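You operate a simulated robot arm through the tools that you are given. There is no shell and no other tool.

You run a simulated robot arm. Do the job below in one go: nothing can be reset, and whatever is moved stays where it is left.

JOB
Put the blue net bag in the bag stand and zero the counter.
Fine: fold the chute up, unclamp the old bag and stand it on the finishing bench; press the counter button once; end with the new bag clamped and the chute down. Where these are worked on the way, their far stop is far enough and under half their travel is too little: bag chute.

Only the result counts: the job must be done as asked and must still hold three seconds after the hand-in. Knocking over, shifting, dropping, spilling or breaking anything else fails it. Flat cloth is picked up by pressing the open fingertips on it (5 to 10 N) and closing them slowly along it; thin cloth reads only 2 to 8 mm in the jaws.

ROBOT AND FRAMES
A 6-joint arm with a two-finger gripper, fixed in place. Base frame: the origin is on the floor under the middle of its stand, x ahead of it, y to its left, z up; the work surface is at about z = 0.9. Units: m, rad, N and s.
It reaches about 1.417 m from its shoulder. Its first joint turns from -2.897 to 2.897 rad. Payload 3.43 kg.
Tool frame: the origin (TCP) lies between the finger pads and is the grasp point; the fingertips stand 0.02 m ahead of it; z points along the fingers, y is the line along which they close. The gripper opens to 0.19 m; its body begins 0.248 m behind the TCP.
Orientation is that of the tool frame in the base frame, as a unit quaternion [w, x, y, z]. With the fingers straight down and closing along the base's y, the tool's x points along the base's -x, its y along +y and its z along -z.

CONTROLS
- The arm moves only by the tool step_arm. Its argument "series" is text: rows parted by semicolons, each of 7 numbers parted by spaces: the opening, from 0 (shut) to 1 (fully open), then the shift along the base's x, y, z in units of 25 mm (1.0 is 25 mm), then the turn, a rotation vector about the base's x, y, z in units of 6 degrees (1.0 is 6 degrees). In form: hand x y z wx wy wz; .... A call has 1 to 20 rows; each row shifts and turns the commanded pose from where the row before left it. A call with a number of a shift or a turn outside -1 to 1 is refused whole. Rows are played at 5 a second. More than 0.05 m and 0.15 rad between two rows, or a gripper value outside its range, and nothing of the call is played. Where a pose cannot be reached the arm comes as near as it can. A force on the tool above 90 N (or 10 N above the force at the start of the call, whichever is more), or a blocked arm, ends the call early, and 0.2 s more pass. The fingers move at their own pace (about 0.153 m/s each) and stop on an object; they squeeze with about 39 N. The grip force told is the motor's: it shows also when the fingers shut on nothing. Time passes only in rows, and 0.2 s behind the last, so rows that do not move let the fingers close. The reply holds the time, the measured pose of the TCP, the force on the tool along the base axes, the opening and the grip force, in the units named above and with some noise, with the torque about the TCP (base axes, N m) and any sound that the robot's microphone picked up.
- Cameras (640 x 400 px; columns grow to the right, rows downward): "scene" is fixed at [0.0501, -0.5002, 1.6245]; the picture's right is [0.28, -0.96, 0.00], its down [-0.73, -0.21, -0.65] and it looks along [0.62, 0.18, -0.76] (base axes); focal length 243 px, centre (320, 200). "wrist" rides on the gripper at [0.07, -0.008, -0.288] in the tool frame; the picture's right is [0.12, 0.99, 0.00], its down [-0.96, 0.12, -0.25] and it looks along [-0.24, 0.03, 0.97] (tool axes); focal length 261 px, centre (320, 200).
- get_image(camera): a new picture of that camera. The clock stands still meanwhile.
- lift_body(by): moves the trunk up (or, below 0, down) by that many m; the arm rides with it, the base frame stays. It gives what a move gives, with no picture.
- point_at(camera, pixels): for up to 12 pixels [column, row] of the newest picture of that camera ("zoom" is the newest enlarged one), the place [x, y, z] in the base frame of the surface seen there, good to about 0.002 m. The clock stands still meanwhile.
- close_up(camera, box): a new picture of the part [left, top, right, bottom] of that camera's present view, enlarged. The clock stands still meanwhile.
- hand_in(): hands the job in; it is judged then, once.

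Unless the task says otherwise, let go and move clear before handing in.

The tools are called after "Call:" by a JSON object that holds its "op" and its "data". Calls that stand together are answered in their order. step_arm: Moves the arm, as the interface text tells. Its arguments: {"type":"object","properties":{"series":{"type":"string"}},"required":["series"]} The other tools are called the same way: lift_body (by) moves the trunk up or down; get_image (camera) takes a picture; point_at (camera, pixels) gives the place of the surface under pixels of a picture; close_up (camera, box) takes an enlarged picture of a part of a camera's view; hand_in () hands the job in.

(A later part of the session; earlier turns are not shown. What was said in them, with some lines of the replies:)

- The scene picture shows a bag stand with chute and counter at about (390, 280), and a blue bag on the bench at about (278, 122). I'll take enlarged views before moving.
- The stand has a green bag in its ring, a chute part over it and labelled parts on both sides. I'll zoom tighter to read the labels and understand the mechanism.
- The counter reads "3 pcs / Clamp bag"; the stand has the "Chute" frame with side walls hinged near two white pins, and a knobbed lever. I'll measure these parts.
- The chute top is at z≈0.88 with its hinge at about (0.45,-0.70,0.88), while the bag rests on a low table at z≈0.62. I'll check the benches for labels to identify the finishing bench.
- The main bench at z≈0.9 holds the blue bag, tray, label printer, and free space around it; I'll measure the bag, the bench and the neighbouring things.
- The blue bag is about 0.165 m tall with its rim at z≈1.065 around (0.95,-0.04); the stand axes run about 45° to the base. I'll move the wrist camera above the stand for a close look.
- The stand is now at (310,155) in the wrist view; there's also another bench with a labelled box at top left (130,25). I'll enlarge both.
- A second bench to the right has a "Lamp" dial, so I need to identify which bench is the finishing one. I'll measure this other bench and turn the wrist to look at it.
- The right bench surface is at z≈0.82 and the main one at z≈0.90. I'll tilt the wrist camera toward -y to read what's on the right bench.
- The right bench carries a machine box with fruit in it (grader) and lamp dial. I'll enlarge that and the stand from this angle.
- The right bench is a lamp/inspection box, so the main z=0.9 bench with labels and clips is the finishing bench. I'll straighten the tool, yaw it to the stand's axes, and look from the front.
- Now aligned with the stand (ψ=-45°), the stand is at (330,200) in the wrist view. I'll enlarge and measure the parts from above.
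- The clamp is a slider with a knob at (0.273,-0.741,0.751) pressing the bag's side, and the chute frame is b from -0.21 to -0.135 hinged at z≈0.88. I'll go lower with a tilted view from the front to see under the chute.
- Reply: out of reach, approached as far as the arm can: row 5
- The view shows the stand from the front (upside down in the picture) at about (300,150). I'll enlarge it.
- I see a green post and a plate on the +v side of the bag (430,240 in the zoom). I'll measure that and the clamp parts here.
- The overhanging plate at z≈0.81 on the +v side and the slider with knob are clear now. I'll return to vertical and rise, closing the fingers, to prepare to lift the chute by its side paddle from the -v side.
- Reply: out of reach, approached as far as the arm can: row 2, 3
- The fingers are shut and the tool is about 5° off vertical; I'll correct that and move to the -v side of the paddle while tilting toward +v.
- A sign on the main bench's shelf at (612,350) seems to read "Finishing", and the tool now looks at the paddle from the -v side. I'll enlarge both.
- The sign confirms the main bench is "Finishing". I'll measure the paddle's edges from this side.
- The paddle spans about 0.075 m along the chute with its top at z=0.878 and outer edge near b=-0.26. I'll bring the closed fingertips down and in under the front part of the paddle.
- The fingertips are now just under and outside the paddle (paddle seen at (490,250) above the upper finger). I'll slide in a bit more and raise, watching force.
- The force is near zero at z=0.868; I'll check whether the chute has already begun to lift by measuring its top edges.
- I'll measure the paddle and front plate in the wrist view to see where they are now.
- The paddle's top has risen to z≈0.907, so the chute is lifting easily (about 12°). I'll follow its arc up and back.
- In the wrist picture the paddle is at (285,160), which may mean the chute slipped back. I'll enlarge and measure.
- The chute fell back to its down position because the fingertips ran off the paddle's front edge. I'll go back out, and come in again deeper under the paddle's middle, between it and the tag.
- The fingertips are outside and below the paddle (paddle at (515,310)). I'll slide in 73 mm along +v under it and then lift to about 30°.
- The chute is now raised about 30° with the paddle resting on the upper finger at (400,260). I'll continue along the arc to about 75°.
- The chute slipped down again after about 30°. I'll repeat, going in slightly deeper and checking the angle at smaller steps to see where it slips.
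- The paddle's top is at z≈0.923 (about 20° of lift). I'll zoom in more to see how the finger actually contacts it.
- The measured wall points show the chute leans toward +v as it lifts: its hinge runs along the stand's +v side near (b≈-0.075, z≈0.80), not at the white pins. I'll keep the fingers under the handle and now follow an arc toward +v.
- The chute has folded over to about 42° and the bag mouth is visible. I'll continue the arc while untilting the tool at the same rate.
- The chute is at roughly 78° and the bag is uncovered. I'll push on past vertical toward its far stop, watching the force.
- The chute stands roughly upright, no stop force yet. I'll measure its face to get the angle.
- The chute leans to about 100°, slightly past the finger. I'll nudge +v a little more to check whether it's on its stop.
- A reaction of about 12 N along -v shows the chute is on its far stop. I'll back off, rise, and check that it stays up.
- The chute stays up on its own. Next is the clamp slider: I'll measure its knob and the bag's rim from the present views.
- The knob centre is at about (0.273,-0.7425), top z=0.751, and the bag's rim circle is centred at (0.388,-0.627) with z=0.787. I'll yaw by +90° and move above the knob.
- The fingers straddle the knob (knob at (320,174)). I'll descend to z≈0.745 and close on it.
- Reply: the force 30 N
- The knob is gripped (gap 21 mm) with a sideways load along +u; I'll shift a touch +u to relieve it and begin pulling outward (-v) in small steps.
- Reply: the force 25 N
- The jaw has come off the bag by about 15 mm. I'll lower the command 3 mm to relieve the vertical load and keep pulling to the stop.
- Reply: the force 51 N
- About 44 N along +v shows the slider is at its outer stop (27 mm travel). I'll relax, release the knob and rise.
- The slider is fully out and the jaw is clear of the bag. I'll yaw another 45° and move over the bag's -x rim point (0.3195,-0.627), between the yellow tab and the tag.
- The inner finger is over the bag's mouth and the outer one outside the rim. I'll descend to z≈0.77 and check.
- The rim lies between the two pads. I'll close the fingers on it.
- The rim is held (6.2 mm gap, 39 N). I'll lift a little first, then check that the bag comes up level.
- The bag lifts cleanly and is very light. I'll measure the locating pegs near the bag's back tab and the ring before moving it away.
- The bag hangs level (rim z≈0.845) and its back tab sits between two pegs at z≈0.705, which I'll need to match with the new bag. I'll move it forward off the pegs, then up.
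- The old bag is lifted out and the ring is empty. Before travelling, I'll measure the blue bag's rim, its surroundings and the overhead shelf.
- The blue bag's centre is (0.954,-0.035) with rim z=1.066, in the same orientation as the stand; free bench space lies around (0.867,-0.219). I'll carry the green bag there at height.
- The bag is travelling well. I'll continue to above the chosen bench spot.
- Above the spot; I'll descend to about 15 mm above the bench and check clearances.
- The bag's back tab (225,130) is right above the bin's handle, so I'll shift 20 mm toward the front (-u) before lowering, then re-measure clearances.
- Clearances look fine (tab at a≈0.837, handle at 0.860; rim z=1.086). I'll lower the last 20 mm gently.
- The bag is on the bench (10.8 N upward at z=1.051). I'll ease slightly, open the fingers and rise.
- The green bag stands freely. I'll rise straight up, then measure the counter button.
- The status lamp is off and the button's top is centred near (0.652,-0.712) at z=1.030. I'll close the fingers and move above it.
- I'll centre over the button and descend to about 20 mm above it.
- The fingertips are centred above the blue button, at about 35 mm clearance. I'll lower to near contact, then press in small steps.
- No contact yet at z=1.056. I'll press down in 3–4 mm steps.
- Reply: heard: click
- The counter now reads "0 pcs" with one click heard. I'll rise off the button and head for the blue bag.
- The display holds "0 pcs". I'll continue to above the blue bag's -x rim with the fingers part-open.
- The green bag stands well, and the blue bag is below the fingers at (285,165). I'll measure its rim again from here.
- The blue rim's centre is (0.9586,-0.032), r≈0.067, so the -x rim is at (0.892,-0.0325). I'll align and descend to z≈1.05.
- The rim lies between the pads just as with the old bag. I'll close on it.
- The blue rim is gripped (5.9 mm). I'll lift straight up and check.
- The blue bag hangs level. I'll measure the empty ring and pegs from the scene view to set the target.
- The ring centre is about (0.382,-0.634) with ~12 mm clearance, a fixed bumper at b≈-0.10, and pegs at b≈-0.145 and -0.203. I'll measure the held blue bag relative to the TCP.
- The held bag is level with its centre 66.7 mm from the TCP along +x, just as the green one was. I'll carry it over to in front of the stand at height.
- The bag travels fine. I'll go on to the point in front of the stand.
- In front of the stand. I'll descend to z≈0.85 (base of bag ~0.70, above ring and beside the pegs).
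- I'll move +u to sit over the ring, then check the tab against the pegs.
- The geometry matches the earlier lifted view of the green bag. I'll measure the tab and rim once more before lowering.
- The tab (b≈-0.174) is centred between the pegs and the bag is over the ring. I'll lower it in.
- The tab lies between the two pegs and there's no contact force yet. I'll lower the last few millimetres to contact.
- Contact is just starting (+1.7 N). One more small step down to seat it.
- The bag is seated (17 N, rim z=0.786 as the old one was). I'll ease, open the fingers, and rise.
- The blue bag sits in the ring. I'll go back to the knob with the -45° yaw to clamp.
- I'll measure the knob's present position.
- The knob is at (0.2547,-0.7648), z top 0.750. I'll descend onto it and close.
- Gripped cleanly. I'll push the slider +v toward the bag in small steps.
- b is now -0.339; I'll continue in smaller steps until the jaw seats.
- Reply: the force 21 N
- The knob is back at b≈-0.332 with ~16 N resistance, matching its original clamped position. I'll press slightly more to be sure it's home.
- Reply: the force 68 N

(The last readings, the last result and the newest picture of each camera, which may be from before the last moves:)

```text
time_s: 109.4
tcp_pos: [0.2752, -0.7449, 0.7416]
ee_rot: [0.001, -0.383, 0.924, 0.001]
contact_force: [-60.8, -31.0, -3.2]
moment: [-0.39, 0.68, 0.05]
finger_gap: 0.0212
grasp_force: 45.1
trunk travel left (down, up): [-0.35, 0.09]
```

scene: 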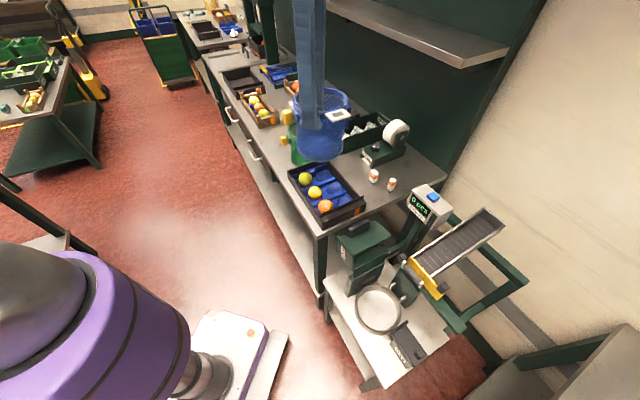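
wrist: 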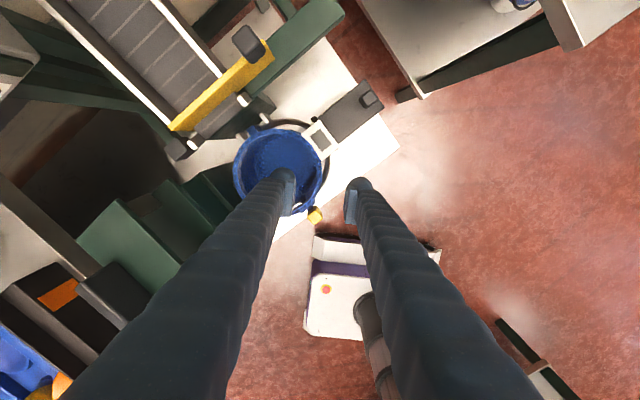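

It is firmly at its stop (position unchanged at 65 N). I'll relieve the push, open the fingers and rise.

Call:
{"op": "step_arm", "data": {"series": "0 -0.11 -0.11 0 0 0 0;0.1 -0.03 -0.03 0 0 0 0;0.2 0 0 0 0 0 0;0.3 0 0 0 0 0 0;0.3 0 0 0 0 0 0;0.3 0 0 0.6 0 0 0;0.3 0 0 1 0 0 0;0.3 0 0 1 0 0 0;0.3 0 0 1 0 0 0;0.3 0 0 1 0 0 0;0.3 0 0 1 0 0 0;0.3 0 0 1 0 0 0"}}

Call:
{"op": "get_image", "data": {"camera": "wrist"}}

Call:
{"op": "get_image", "data": {"camera": "scene"}}

```text
time_s: 112.0
tcp_pos: [0.2751, -0.7451, 0.9097]
ee_rot: [-0.001, -0.384, 0.923, 0.001]
contact_force: [-0.1, 0.1, 0.0]
moment: [-0.02, 0.0, 0.03]
finger_gap: 0.057
grasp_force: 0.1
trunk travel left (down, up): [-0.35, 0.09]
```

```text
taken
```

wrist: 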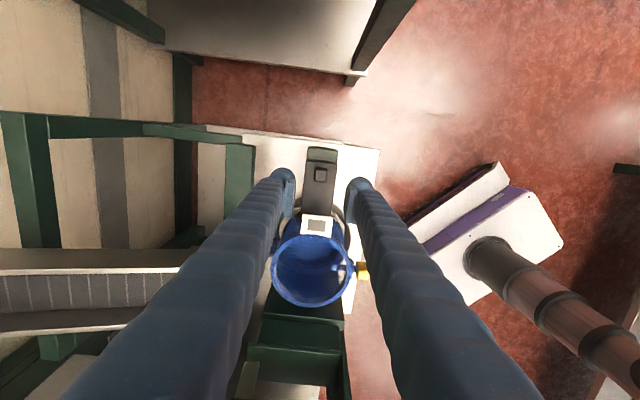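

```text
taken
```

scene: 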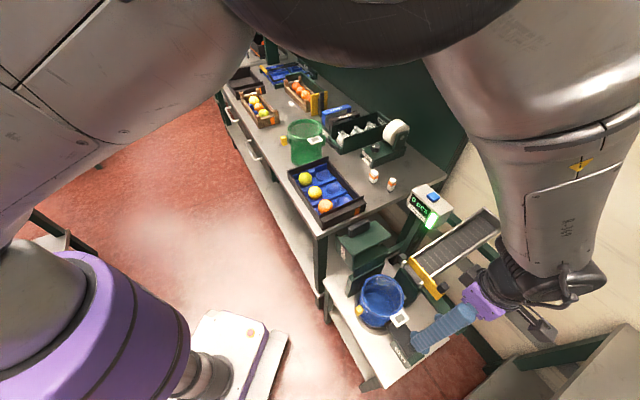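

The counter's lamp is lit green again, so the new bag is registered as clamped. Next is the chute: I'll measure its handle in the folded-up position.

Call:
{"op": "close_up", "data": {"camera": "scene", "box": [325, 205, 425, 305]}}

```text
4.00 times, centred on (375, 255) of scene
```

zoom: 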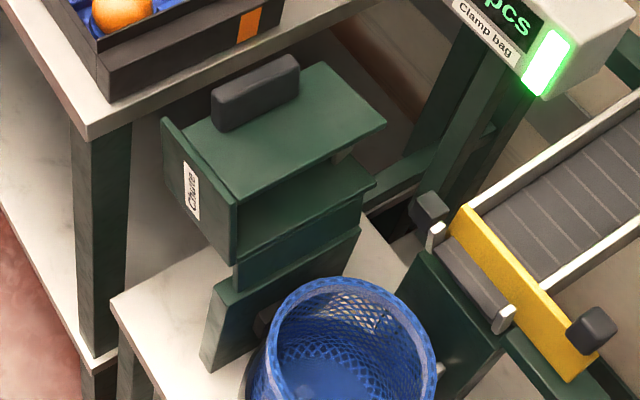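

Call:
{"op": "point_at", "data": {"camera": "zoom", "pixels": [[218, 88], [292, 58], [225, 125], [290, 90], [255, 70], [255, 110], [240, 120], [375, 120], [320, 70], [235, 195], [185, 125], [165, 122]]}}

Call:
{"op": "point_at", "data": {"camera": "zoom", "pixels": [[300, 140], [240, 175], [215, 150], [290, 200], [360, 185], [240, 240], [300, 235], [350, 215], [215, 290], [340, 250], [200, 200], [230, 255]]}}

```text
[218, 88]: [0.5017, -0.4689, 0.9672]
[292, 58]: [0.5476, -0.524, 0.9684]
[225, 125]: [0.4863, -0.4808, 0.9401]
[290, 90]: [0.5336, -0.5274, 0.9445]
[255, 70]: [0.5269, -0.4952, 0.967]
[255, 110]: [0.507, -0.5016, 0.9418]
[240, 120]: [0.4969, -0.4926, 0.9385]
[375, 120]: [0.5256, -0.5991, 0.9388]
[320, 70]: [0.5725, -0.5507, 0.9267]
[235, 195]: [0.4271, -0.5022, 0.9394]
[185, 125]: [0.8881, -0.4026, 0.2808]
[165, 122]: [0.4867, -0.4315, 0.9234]
```

```text
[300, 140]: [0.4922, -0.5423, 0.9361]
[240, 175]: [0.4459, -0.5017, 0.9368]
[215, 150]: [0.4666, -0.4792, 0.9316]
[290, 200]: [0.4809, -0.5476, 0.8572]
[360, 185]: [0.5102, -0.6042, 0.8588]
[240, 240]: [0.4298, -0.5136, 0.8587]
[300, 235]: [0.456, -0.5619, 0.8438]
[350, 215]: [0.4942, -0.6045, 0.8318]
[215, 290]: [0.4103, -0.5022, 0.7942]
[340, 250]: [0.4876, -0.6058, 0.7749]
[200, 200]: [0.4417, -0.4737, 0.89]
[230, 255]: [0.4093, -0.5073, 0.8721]
```

At θ≈100° the handle stands up with faces at b≈0.005 and ≈0.03, top z≈0.968. I'll rise, yaw back to ψ=-45°, and come above the handle with the fingers about 55 mm apart.

Call:
{"op": "step_arm", "data": {"series": "0.29 0 0 1 0 0 0;0.29 0 0 1 0 0 0;0.29 0 0 1 0 0 0;0.29 0 0 1 0 0 0;0.29 0 0 1 0 0 0;0.29 0.659 0.664 0.25 0 0 -1;0.29 0.659 0.664 0.25 0 0 -1;0.29 0.659 0.664 0.25 0 0 -1;0.29 0.659 0.664 0.25 0 0 -1;0.29 0.659 0.664 0.25 0 0 -1;0.29 0.659 0.664 0.25 0 0 -1;0.29 0.659 0.664 0.25 0 0 -1;0.29 0.659 0.664 0.25 0 0 -1;0.29 0.659 0.664 0.25 0 0 -1;0.29 0.659 0.664 0.25 0 0 -1;0.29 0.659 0.664 0.25 0 0 -1;0.29 0.659 0.664 0.25 0 0 -1;0.29 0.659 0.664 0.25 0 0 -1;0.29 0.659 0.664 0.25 0 0 -1;0.29 0.659 0.664 0.25 0 0 -1"}}

Call:
{"op": "get_image", "data": {"camera": "wrist"}}

Call:
{"op": "close_up", "data": {"camera": "scene", "box": [320, 160, 480, 340]}}

```text
time_s: 116.2
tcp_pos: [0.5238, -0.4952, 1.1236]
ee_rot: [0.0, 0.382, 0.924, 0.0]
contact_force: [0.5, 0.3, 0.1]
moment: [-0.02, 0.01, -0.01]
finger_gap: 0.0551
grasp_force: 0.0
trunk travel left (down, up): [-0.35, 0.09]
```

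```text
taken
```

wrist: 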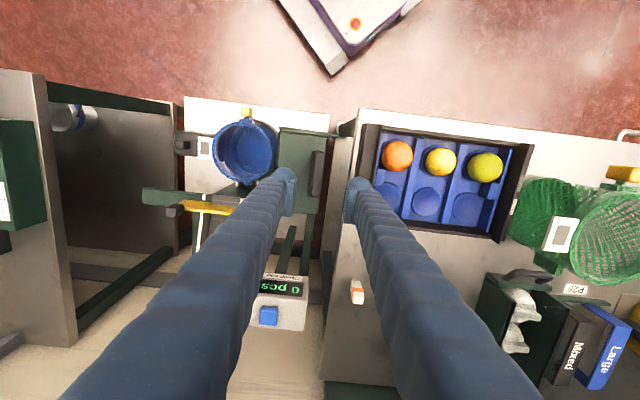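

```text
2.22 times, centred on (400, 250) of scene
```

zoom: 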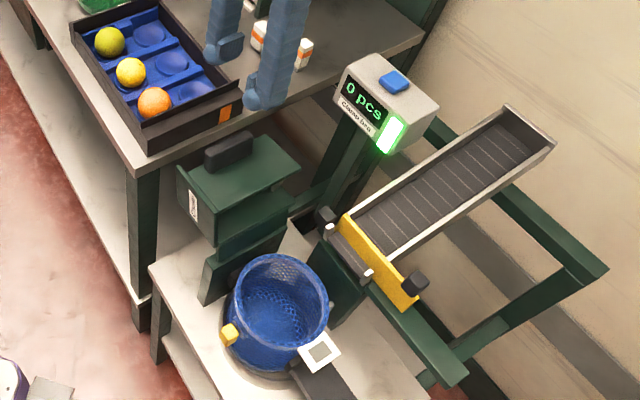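

The handle at (317,172) lies between the fingers. I'll check the bench end and tray edge positions next to the +v finger before descending.

Call:
{"op": "point_at", "data": {"camera": "wrist", "pixels": [[340, 130], [332, 150], [345, 150], [362, 140], [375, 150], [340, 250], [318, 160], [312, 170], [322, 175], [318, 190], [300, 165], [370, 130]]}}

```text
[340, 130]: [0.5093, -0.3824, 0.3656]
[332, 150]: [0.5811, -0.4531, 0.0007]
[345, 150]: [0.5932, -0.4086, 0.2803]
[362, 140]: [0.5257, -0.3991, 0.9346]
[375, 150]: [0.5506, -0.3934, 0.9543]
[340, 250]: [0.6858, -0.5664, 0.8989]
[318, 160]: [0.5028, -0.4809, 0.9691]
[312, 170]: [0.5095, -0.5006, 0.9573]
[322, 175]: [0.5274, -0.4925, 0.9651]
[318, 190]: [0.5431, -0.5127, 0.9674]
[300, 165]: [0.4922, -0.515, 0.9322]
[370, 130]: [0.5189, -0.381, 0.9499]
```

The tray's wall is at b≈0.09–0.10 and the +v finger's outside will reach b≈0.073, so there's about 15–20 mm. I'll descend around the handle carefully.

Call:
{"op": "step_arm", "data": {"series": "0.265 -0.105 -0.105 -0.8 0 0 0;0.265 0 0 -0.9 0 0 0;0.265 0 0 -0.9 0 0 0;0.265 0 0 -0.9 0 0 0;0.265 0 0 -0.9 0 0 0;0.265 0 0 -0.9 0 0 0;0.265 0 0 -0.5 0 0 0;0.265 0 0 -0.45 0 0 0;0.265 0 0 0 0 0 0"}}

Call:
{"op": "close_up", "data": {"camera": "wrist", "box": [220, 100, 420, 260]}}

Call:
{"op": "close_up", "data": {"camera": "scene", "box": [320, 180, 440, 320]}}

```text
time_s: 118.2
tcp_pos: [0.522, -0.4979, 0.9684]
ee_rot: [0.0, 0.381, 0.925, 0.001]
contact_force: [0.2, -0.3, 0.1]
moment: [-0.02, -0.01, -0.04]
finger_gap: 0.0503
grasp_force: 0.1
trunk travel left (down, up): [-0.35, 0.09]
```

```text
2.50 times, centred on (320, 180) of wrist
```

zoom: 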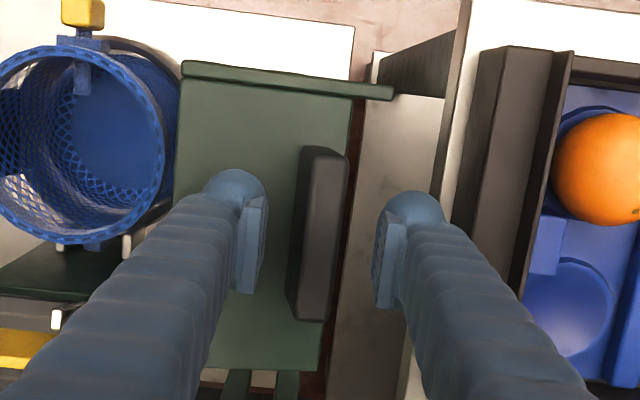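

```text
2.86 times, centred on (380, 250) of scene
```

zoom: 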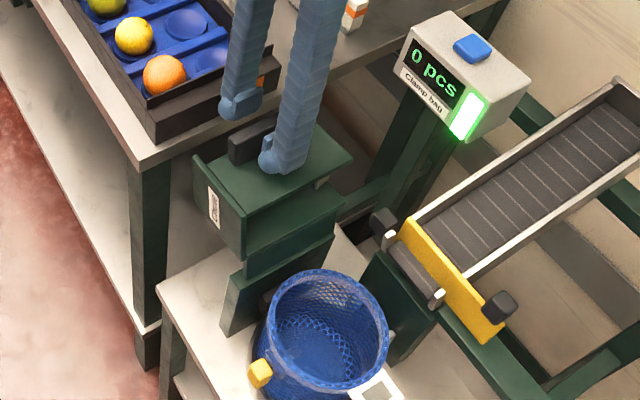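

The handle is between the pads. I'll swing the chute back toward -v, tilting the tool along with it, first to about 72°.

Call:
{"op": "step_arm", "data": {"series": "0.265 -0.368 -0.368 0.192 0 0 0;0.265 -0.368 -0.368 0.192 0 0 0;0.265 -0.532 -0.532 0.236 0.707 -0.707 0;0.265 -0.543 -0.543 0.156 0.707 -0.707 0;0.265 -0.554 -0.554 0.08 0.707 -0.707 0"}}

Call:
{"op": "close_up", "data": {"camera": "wrist", "box": [220, 100, 420, 260]}}

```text
time_s: 119.4
tcp_pos: [0.4589, -0.5569, 0.9896]
ee_rot: [0.061, 0.376, 0.913, 0.146]
contact_force: [0.3, 0.3, 0.5]
moment: [0.04, -0.08, -0.01]
finger_gap: 0.0504
grasp_force: 0.1
trunk travel left (down, up): [-0.35, 0.09]
```

```text
2.50 times, centred on (320, 180) of wrist
```

zoom: 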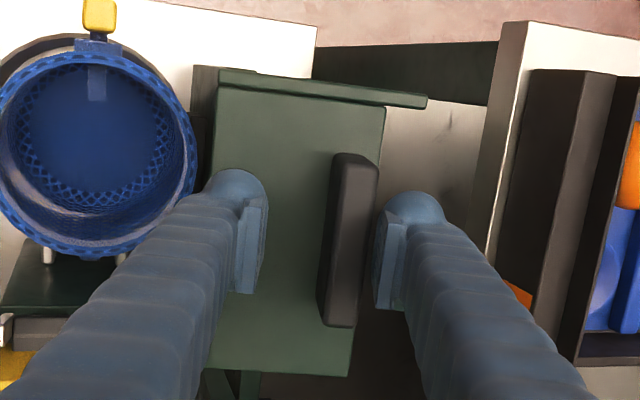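

The chute is following, with the handle against the +v finger. I'll continue down to about 42°.

Call:
{"op": "step_arm", "data": {"series": "0.265 -0.557 -0.557 -0.008 0.707 -0.707 0;0.265 -0.551 -0.551 -0.088 0.707 -0.707 0;0.265 -0.546 -0.546 -0.168 0.707 -0.707 0"}}

Call:
{"op": "close_up", "data": {"camera": "wrist", "box": [220, 100, 420, 260]}}

```text
time_s: 120.2
tcp_pos: [0.4196, -0.5988, 0.9832]
ee_rot: [0.12, 0.363, 0.878, 0.287]
contact_force: [-0.9, -0.5, 0.3]
moment: [-0.07, 0.01, -0.04]
finger_gap: 0.0503
grasp_force: 0.0
trunk travel left (down, up): [-0.35, 0.09]
```

```text
2.50 times, centred on (320, 180) of wrist
```

zoom: 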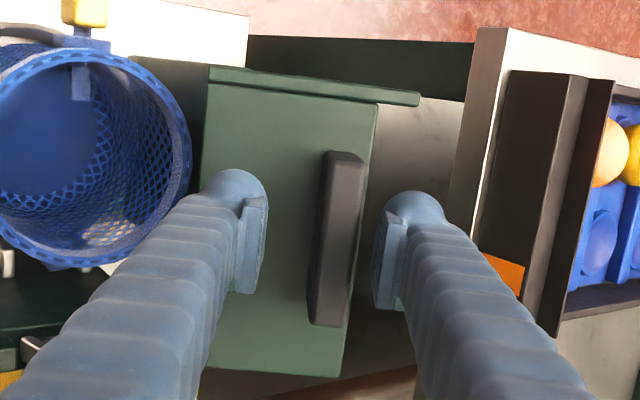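

The handle now floats between the pads at about 54°. Next two tilted steps to 42°.

Call:
{"op": "step_arm", "data": {"series": "0.265 -0.529 -0.529 -0.248 0.707 -0.707 0;0.265 -0.503 -0.503 -0.328 0.707 -0.707 0;0.265 0 0 0 0 0 0"}}

Call:
{"op": "close_up", "data": {"camera": "wrist", "box": [220, 100, 420, 260]}}

```text
time_s: 121.0
tcp_pos: [0.3942, -0.6241, 0.9695]
ee_rot: [0.157, 0.348, 0.844, 0.376]
contact_force: [0.1, 0.5, 0.5]
moment: [0.0, 0.01, 0.02]
finger_gap: 0.0507
grasp_force: 0.4
trunk travel left (down, up): [-0.35, 0.09]
```

```text
2.50 times, centred on (320, 180) of wrist
```

zoom: 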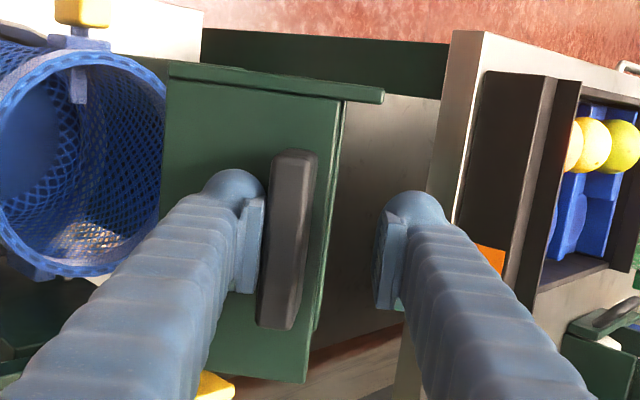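

The handle rests on the lower finger pad at about 37°. I'll keep the tool's tilt and lower it along the arc to about 12°.

Call:
{"op": "step_arm", "data": {"series": "0.265 -0.387 -0.387 -0.068 0 0 0;0.265 -0.399 -0.399 -0.236 0 0 0;0.29 -0.393 -0.393 -0.432 0 0 0;0.325 -0.351 -0.351 -0.484 0 0 0;0.325 -0.303 -0.303 -0.688 0 0 0"}}

Call:
{"op": "close_up", "data": {"camera": "wrist", "box": [220, 80, 420, 260]}}

```text
time_s: 122.2
tcp_pos: [0.3476, -0.6694, 0.9197]
ee_rot: [0.157, 0.348, 0.845, 0.375]
contact_force: [0.4, -1.8, -1.2]
moment: [-0.03, 0.01, 0.05]
finger_gap: 0.0624
grasp_force: 1.5
trunk travel left (down, up): [-0.35, 0.09]
```

```text
2.22 times, centred on (320, 170) of wrist
```

zoom: 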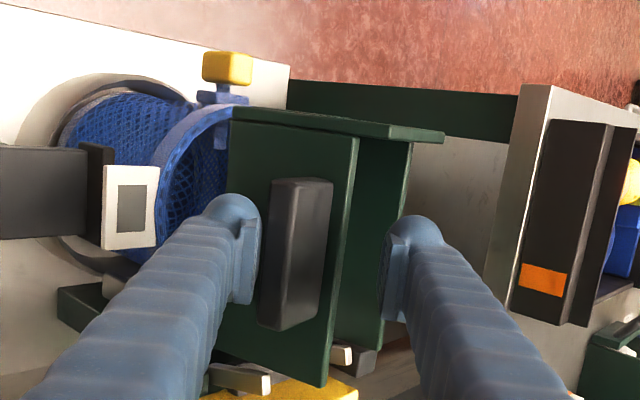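

The chute is nearly down with the handle still supported by the lower finger. I'll lower it the rest of the way.

Call:
{"op": "step_arm", "data": {"series": "0.325 -0.249 -0.249 -0.732 0 0 0;0.325 -0.195 -0.195 -0.76 0 0 0;0.325 -0.096 -0.096 -0.52 0 0 0"}}

Call:
{"op": "close_up", "data": {"camera": "wrist", "box": [220, 80, 420, 260]}}

```text
time_s: 123.0
tcp_pos: [0.3345, -0.6827, 0.8711]
ee_rot: [0.156, 0.348, 0.844, 0.376]
contact_force: [-1.0, -0.2, 2.5]
moment: [0.05, -0.02, 0.04]
finger_gap: 0.0624
grasp_force: 1.0
trunk travel left (down, up): [-0.35, 0.09]
```

```text
2.22 times, centred on (320, 170) of wrist
```

zoom: 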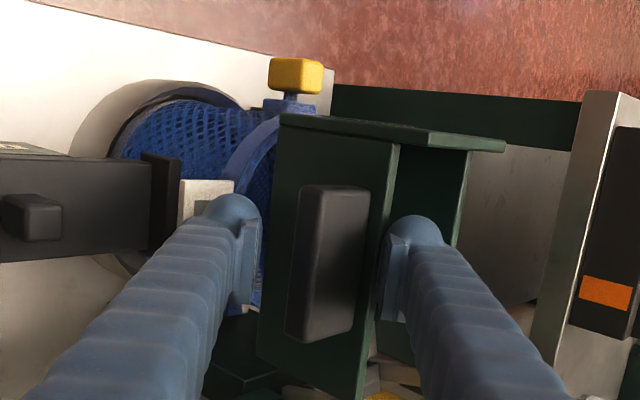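

The handle has left the lower finger, so the chute seems to be on its rest. I'll verify by measuring it.

Call:
{"op": "point_at", "data": {"camera": "zoom", "pixels": [[340, 200], [330, 250], [315, 260], [345, 300], [375, 220], [320, 130], [440, 140], [290, 160], [385, 190]]}}

```text
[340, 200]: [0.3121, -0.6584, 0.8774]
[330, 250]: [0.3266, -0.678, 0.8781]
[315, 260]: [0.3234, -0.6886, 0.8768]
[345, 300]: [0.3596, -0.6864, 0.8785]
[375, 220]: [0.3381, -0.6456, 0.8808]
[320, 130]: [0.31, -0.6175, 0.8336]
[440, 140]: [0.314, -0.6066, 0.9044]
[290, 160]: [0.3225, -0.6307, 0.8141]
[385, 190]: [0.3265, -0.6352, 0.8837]
```

The handle's top is at z=0.878 as at the start, so the chute is fully down. I'll withdraw the fingers backward along their own axis.

Call:
{"op": "step_arm", "data": {"series": "0.325 0.085 0.085 0.16 0 0 0;0.325 -0.424 -0.424 0.531 0 0 0;0.325 -0.424 -0.424 0.531 0 0 0;0.325 -0.424 -0.424 0.531 0 0 0;0.325 -0.424 -0.424 0.531 0 0 0;0.325 -0.424 -0.424 0.531 0 0 0;0.325 -0.424 -0.424 0.531 0 0 0"}}

Call:
{"op": "get_image", "data": {"camera": "wrist"}}

```text
time_s: 124.6
tcp_pos: [0.2716, -0.7437, 0.9544]
ee_rot: [0.156, 0.348, 0.844, 0.376]
contact_force: [0.5, -0.4, 0.2]
moment: [0.0, -0.03, -0.03]
finger_gap: 0.0616
grasp_force: 0.1
trunk travel left (down, up): [-0.35, 0.09]
```

```text
taken
```

wrist: 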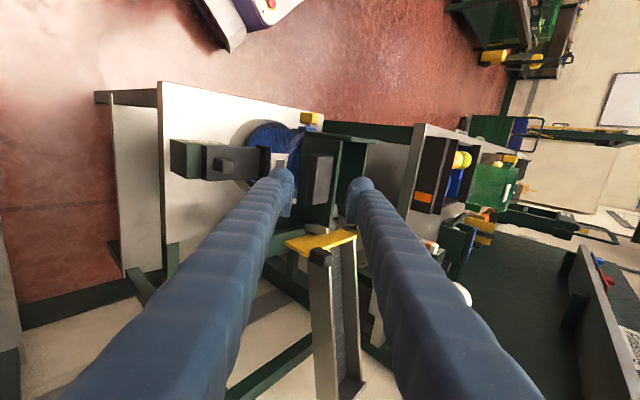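

The fingers are clear of the chute. I'll rise and straighten the tool, then inspect the final state.

Call:
{"op": "step_arm", "data": {"series": "0.325 -0.3 -0.3 0.9 0 0 0;0.325 0 0 1 0 0 0;0.325 0 0 1 -0.707 0.707 0;0.325 0 0 1 -0.707 0.707 0;0.325 0 0 1 -0.707 0.707 0;0.325 0 0 1 -0.707 0.707 0;0.325 0 0 1 -0.707 0.707 0;0.325 0 0 1 -0.707 0.707 0;0.325 0 0 1 -0.707 0.707 0;0.325 0 0 1 -0.707 0.707 0;0.325 0 0 1 0 0 0;0.325 0 0 1 0 0 0"}}

Call:
{"op": "get_image", "data": {"camera": "wrist"}}

Call:
{"op": "get_image", "data": {"camera": "scene"}}

```text
time_s: 127.2
tcp_pos: [0.265, -0.7508, 1.2538]
ee_rot: [0.001, 0.382, 0.924, 0.0]
contact_force: [0.6, -0.2, 0.8]
moment: [0.05, 0.0, -0.01]
finger_gap: 0.0616
grasp_force: 0.1
trunk travel left (down, up): [-0.35, 0.09]
```

```text
taken
```

wrist: 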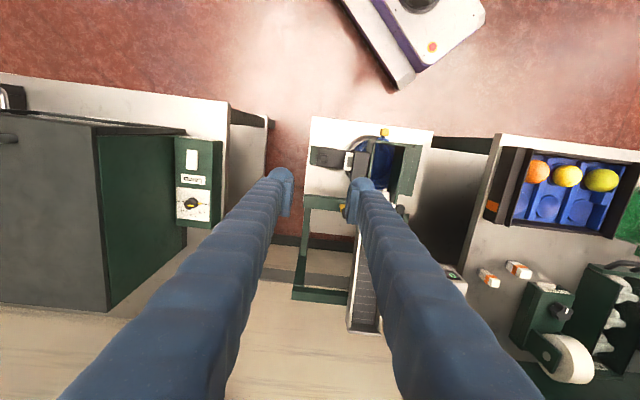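

```text
taken
```

scene: 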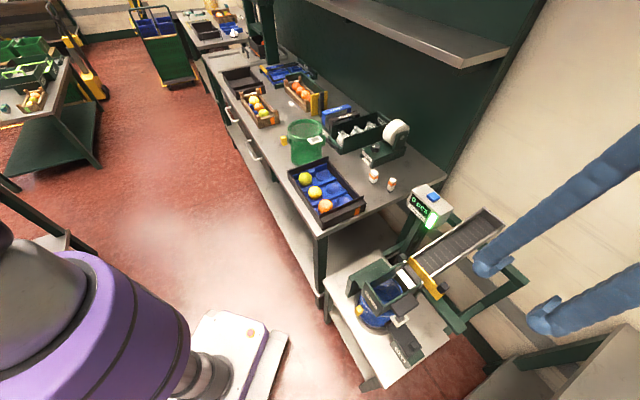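

The stand now shows the blue bag under the lowered chute, and the green bag is on the bench. I'll take close views to verify everything: chute, clamp, counter, bench items.

Call:
{"op": "close_up", "data": {"camera": "scene", "box": [320, 170, 480, 380]}}

Call:
{"op": "close_up", "data": {"camera": "scene", "box": [230, 60, 420, 230]}}

Call:
{"op": "close_up", "data": {"camera": "scene", "box": [340, 240, 450, 370]}}

Call:
{"op": "point_at", "data": {"camera": "zoom", "pixels": [[222, 160], [350, 200], [338, 248], [345, 295], [378, 320], [212, 215], [352, 68], [285, 210], [240, 130]]}}

```text
1.90 times, centred on (400, 275) of scene
```

zoom: 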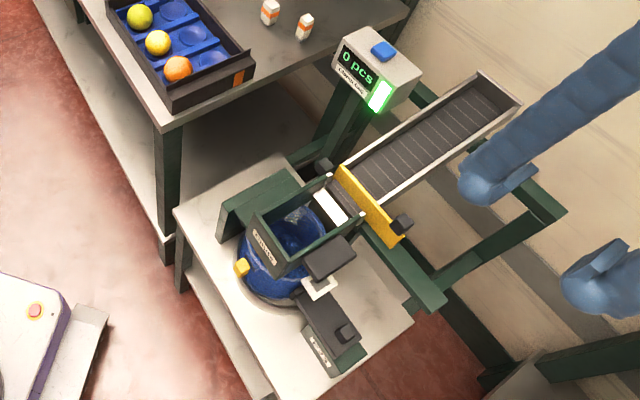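

```text
2.35 times, centred on (325, 145) of scene
```

zoom: 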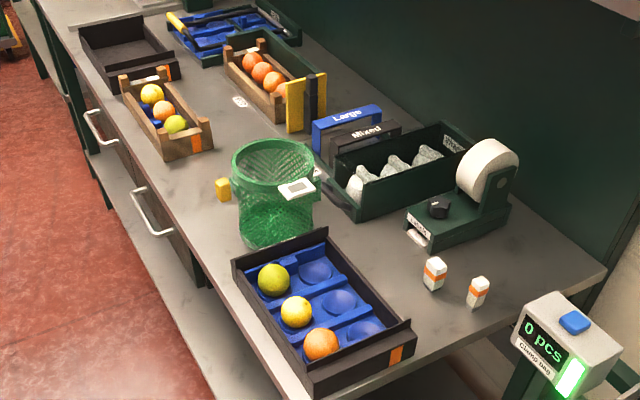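

```text
3.08 times, centred on (395, 305) of scene
```

zoom: 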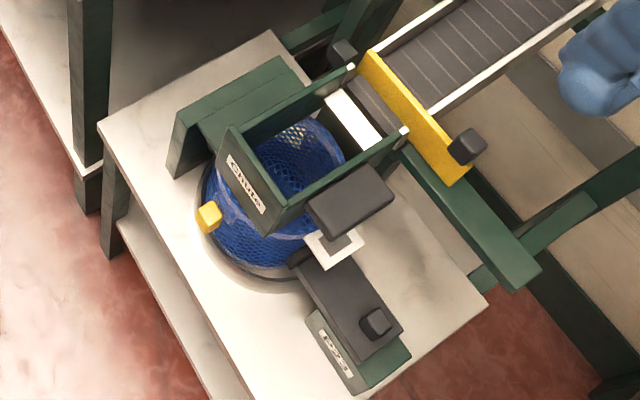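

```text
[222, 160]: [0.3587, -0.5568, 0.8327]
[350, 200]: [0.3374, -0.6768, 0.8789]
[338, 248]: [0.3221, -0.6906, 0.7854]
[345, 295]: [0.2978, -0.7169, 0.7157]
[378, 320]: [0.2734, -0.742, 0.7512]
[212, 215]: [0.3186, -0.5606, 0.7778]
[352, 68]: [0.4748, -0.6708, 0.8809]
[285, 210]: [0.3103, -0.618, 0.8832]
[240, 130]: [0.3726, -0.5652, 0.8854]
```

Every measured point on the stand (chute, tag, slider knob, bag tab) is within about 2 mm of its starting place. The blue bag is clamped under the lowered chute. The counter reads "0 pcs" with its lamp green, and the green bag stands on the finishing bench with nothing else disturbed. The arm is clear, so I'm handing in.

Call:
{"op": "hand_in", "data": {}}

```text
The job is handed in.
```

The job is done and handed in. The blue net bag is clamped in the bag stand with the chute down, and the counter reads "0 pcs". No verdict came back with the hand-in.

- **Old bag:** it stands upright on the finishing bench, between the fruit tray and where the blue bag had been.
- **Counter:** I pressed the button once and heard one click. The display went from "3 pcs" to "0 pcs" and stayed there.
- **New bag:** it sits in the ring with its back tab between the two pegs. The clamp slider is at its stop, and the counter's lamp lit green again once it was clamped.
- **Chute:** I folded it up to its far stop and then lowered it back to its starting height. On the way up it slipped off the gripper twice and dropped back down. I saw no damage, and nothing else moved.

After I finished, every point I measured on the stand was within about 2 mm of where it started. I saw nothing else knocked or shifted on the bench.
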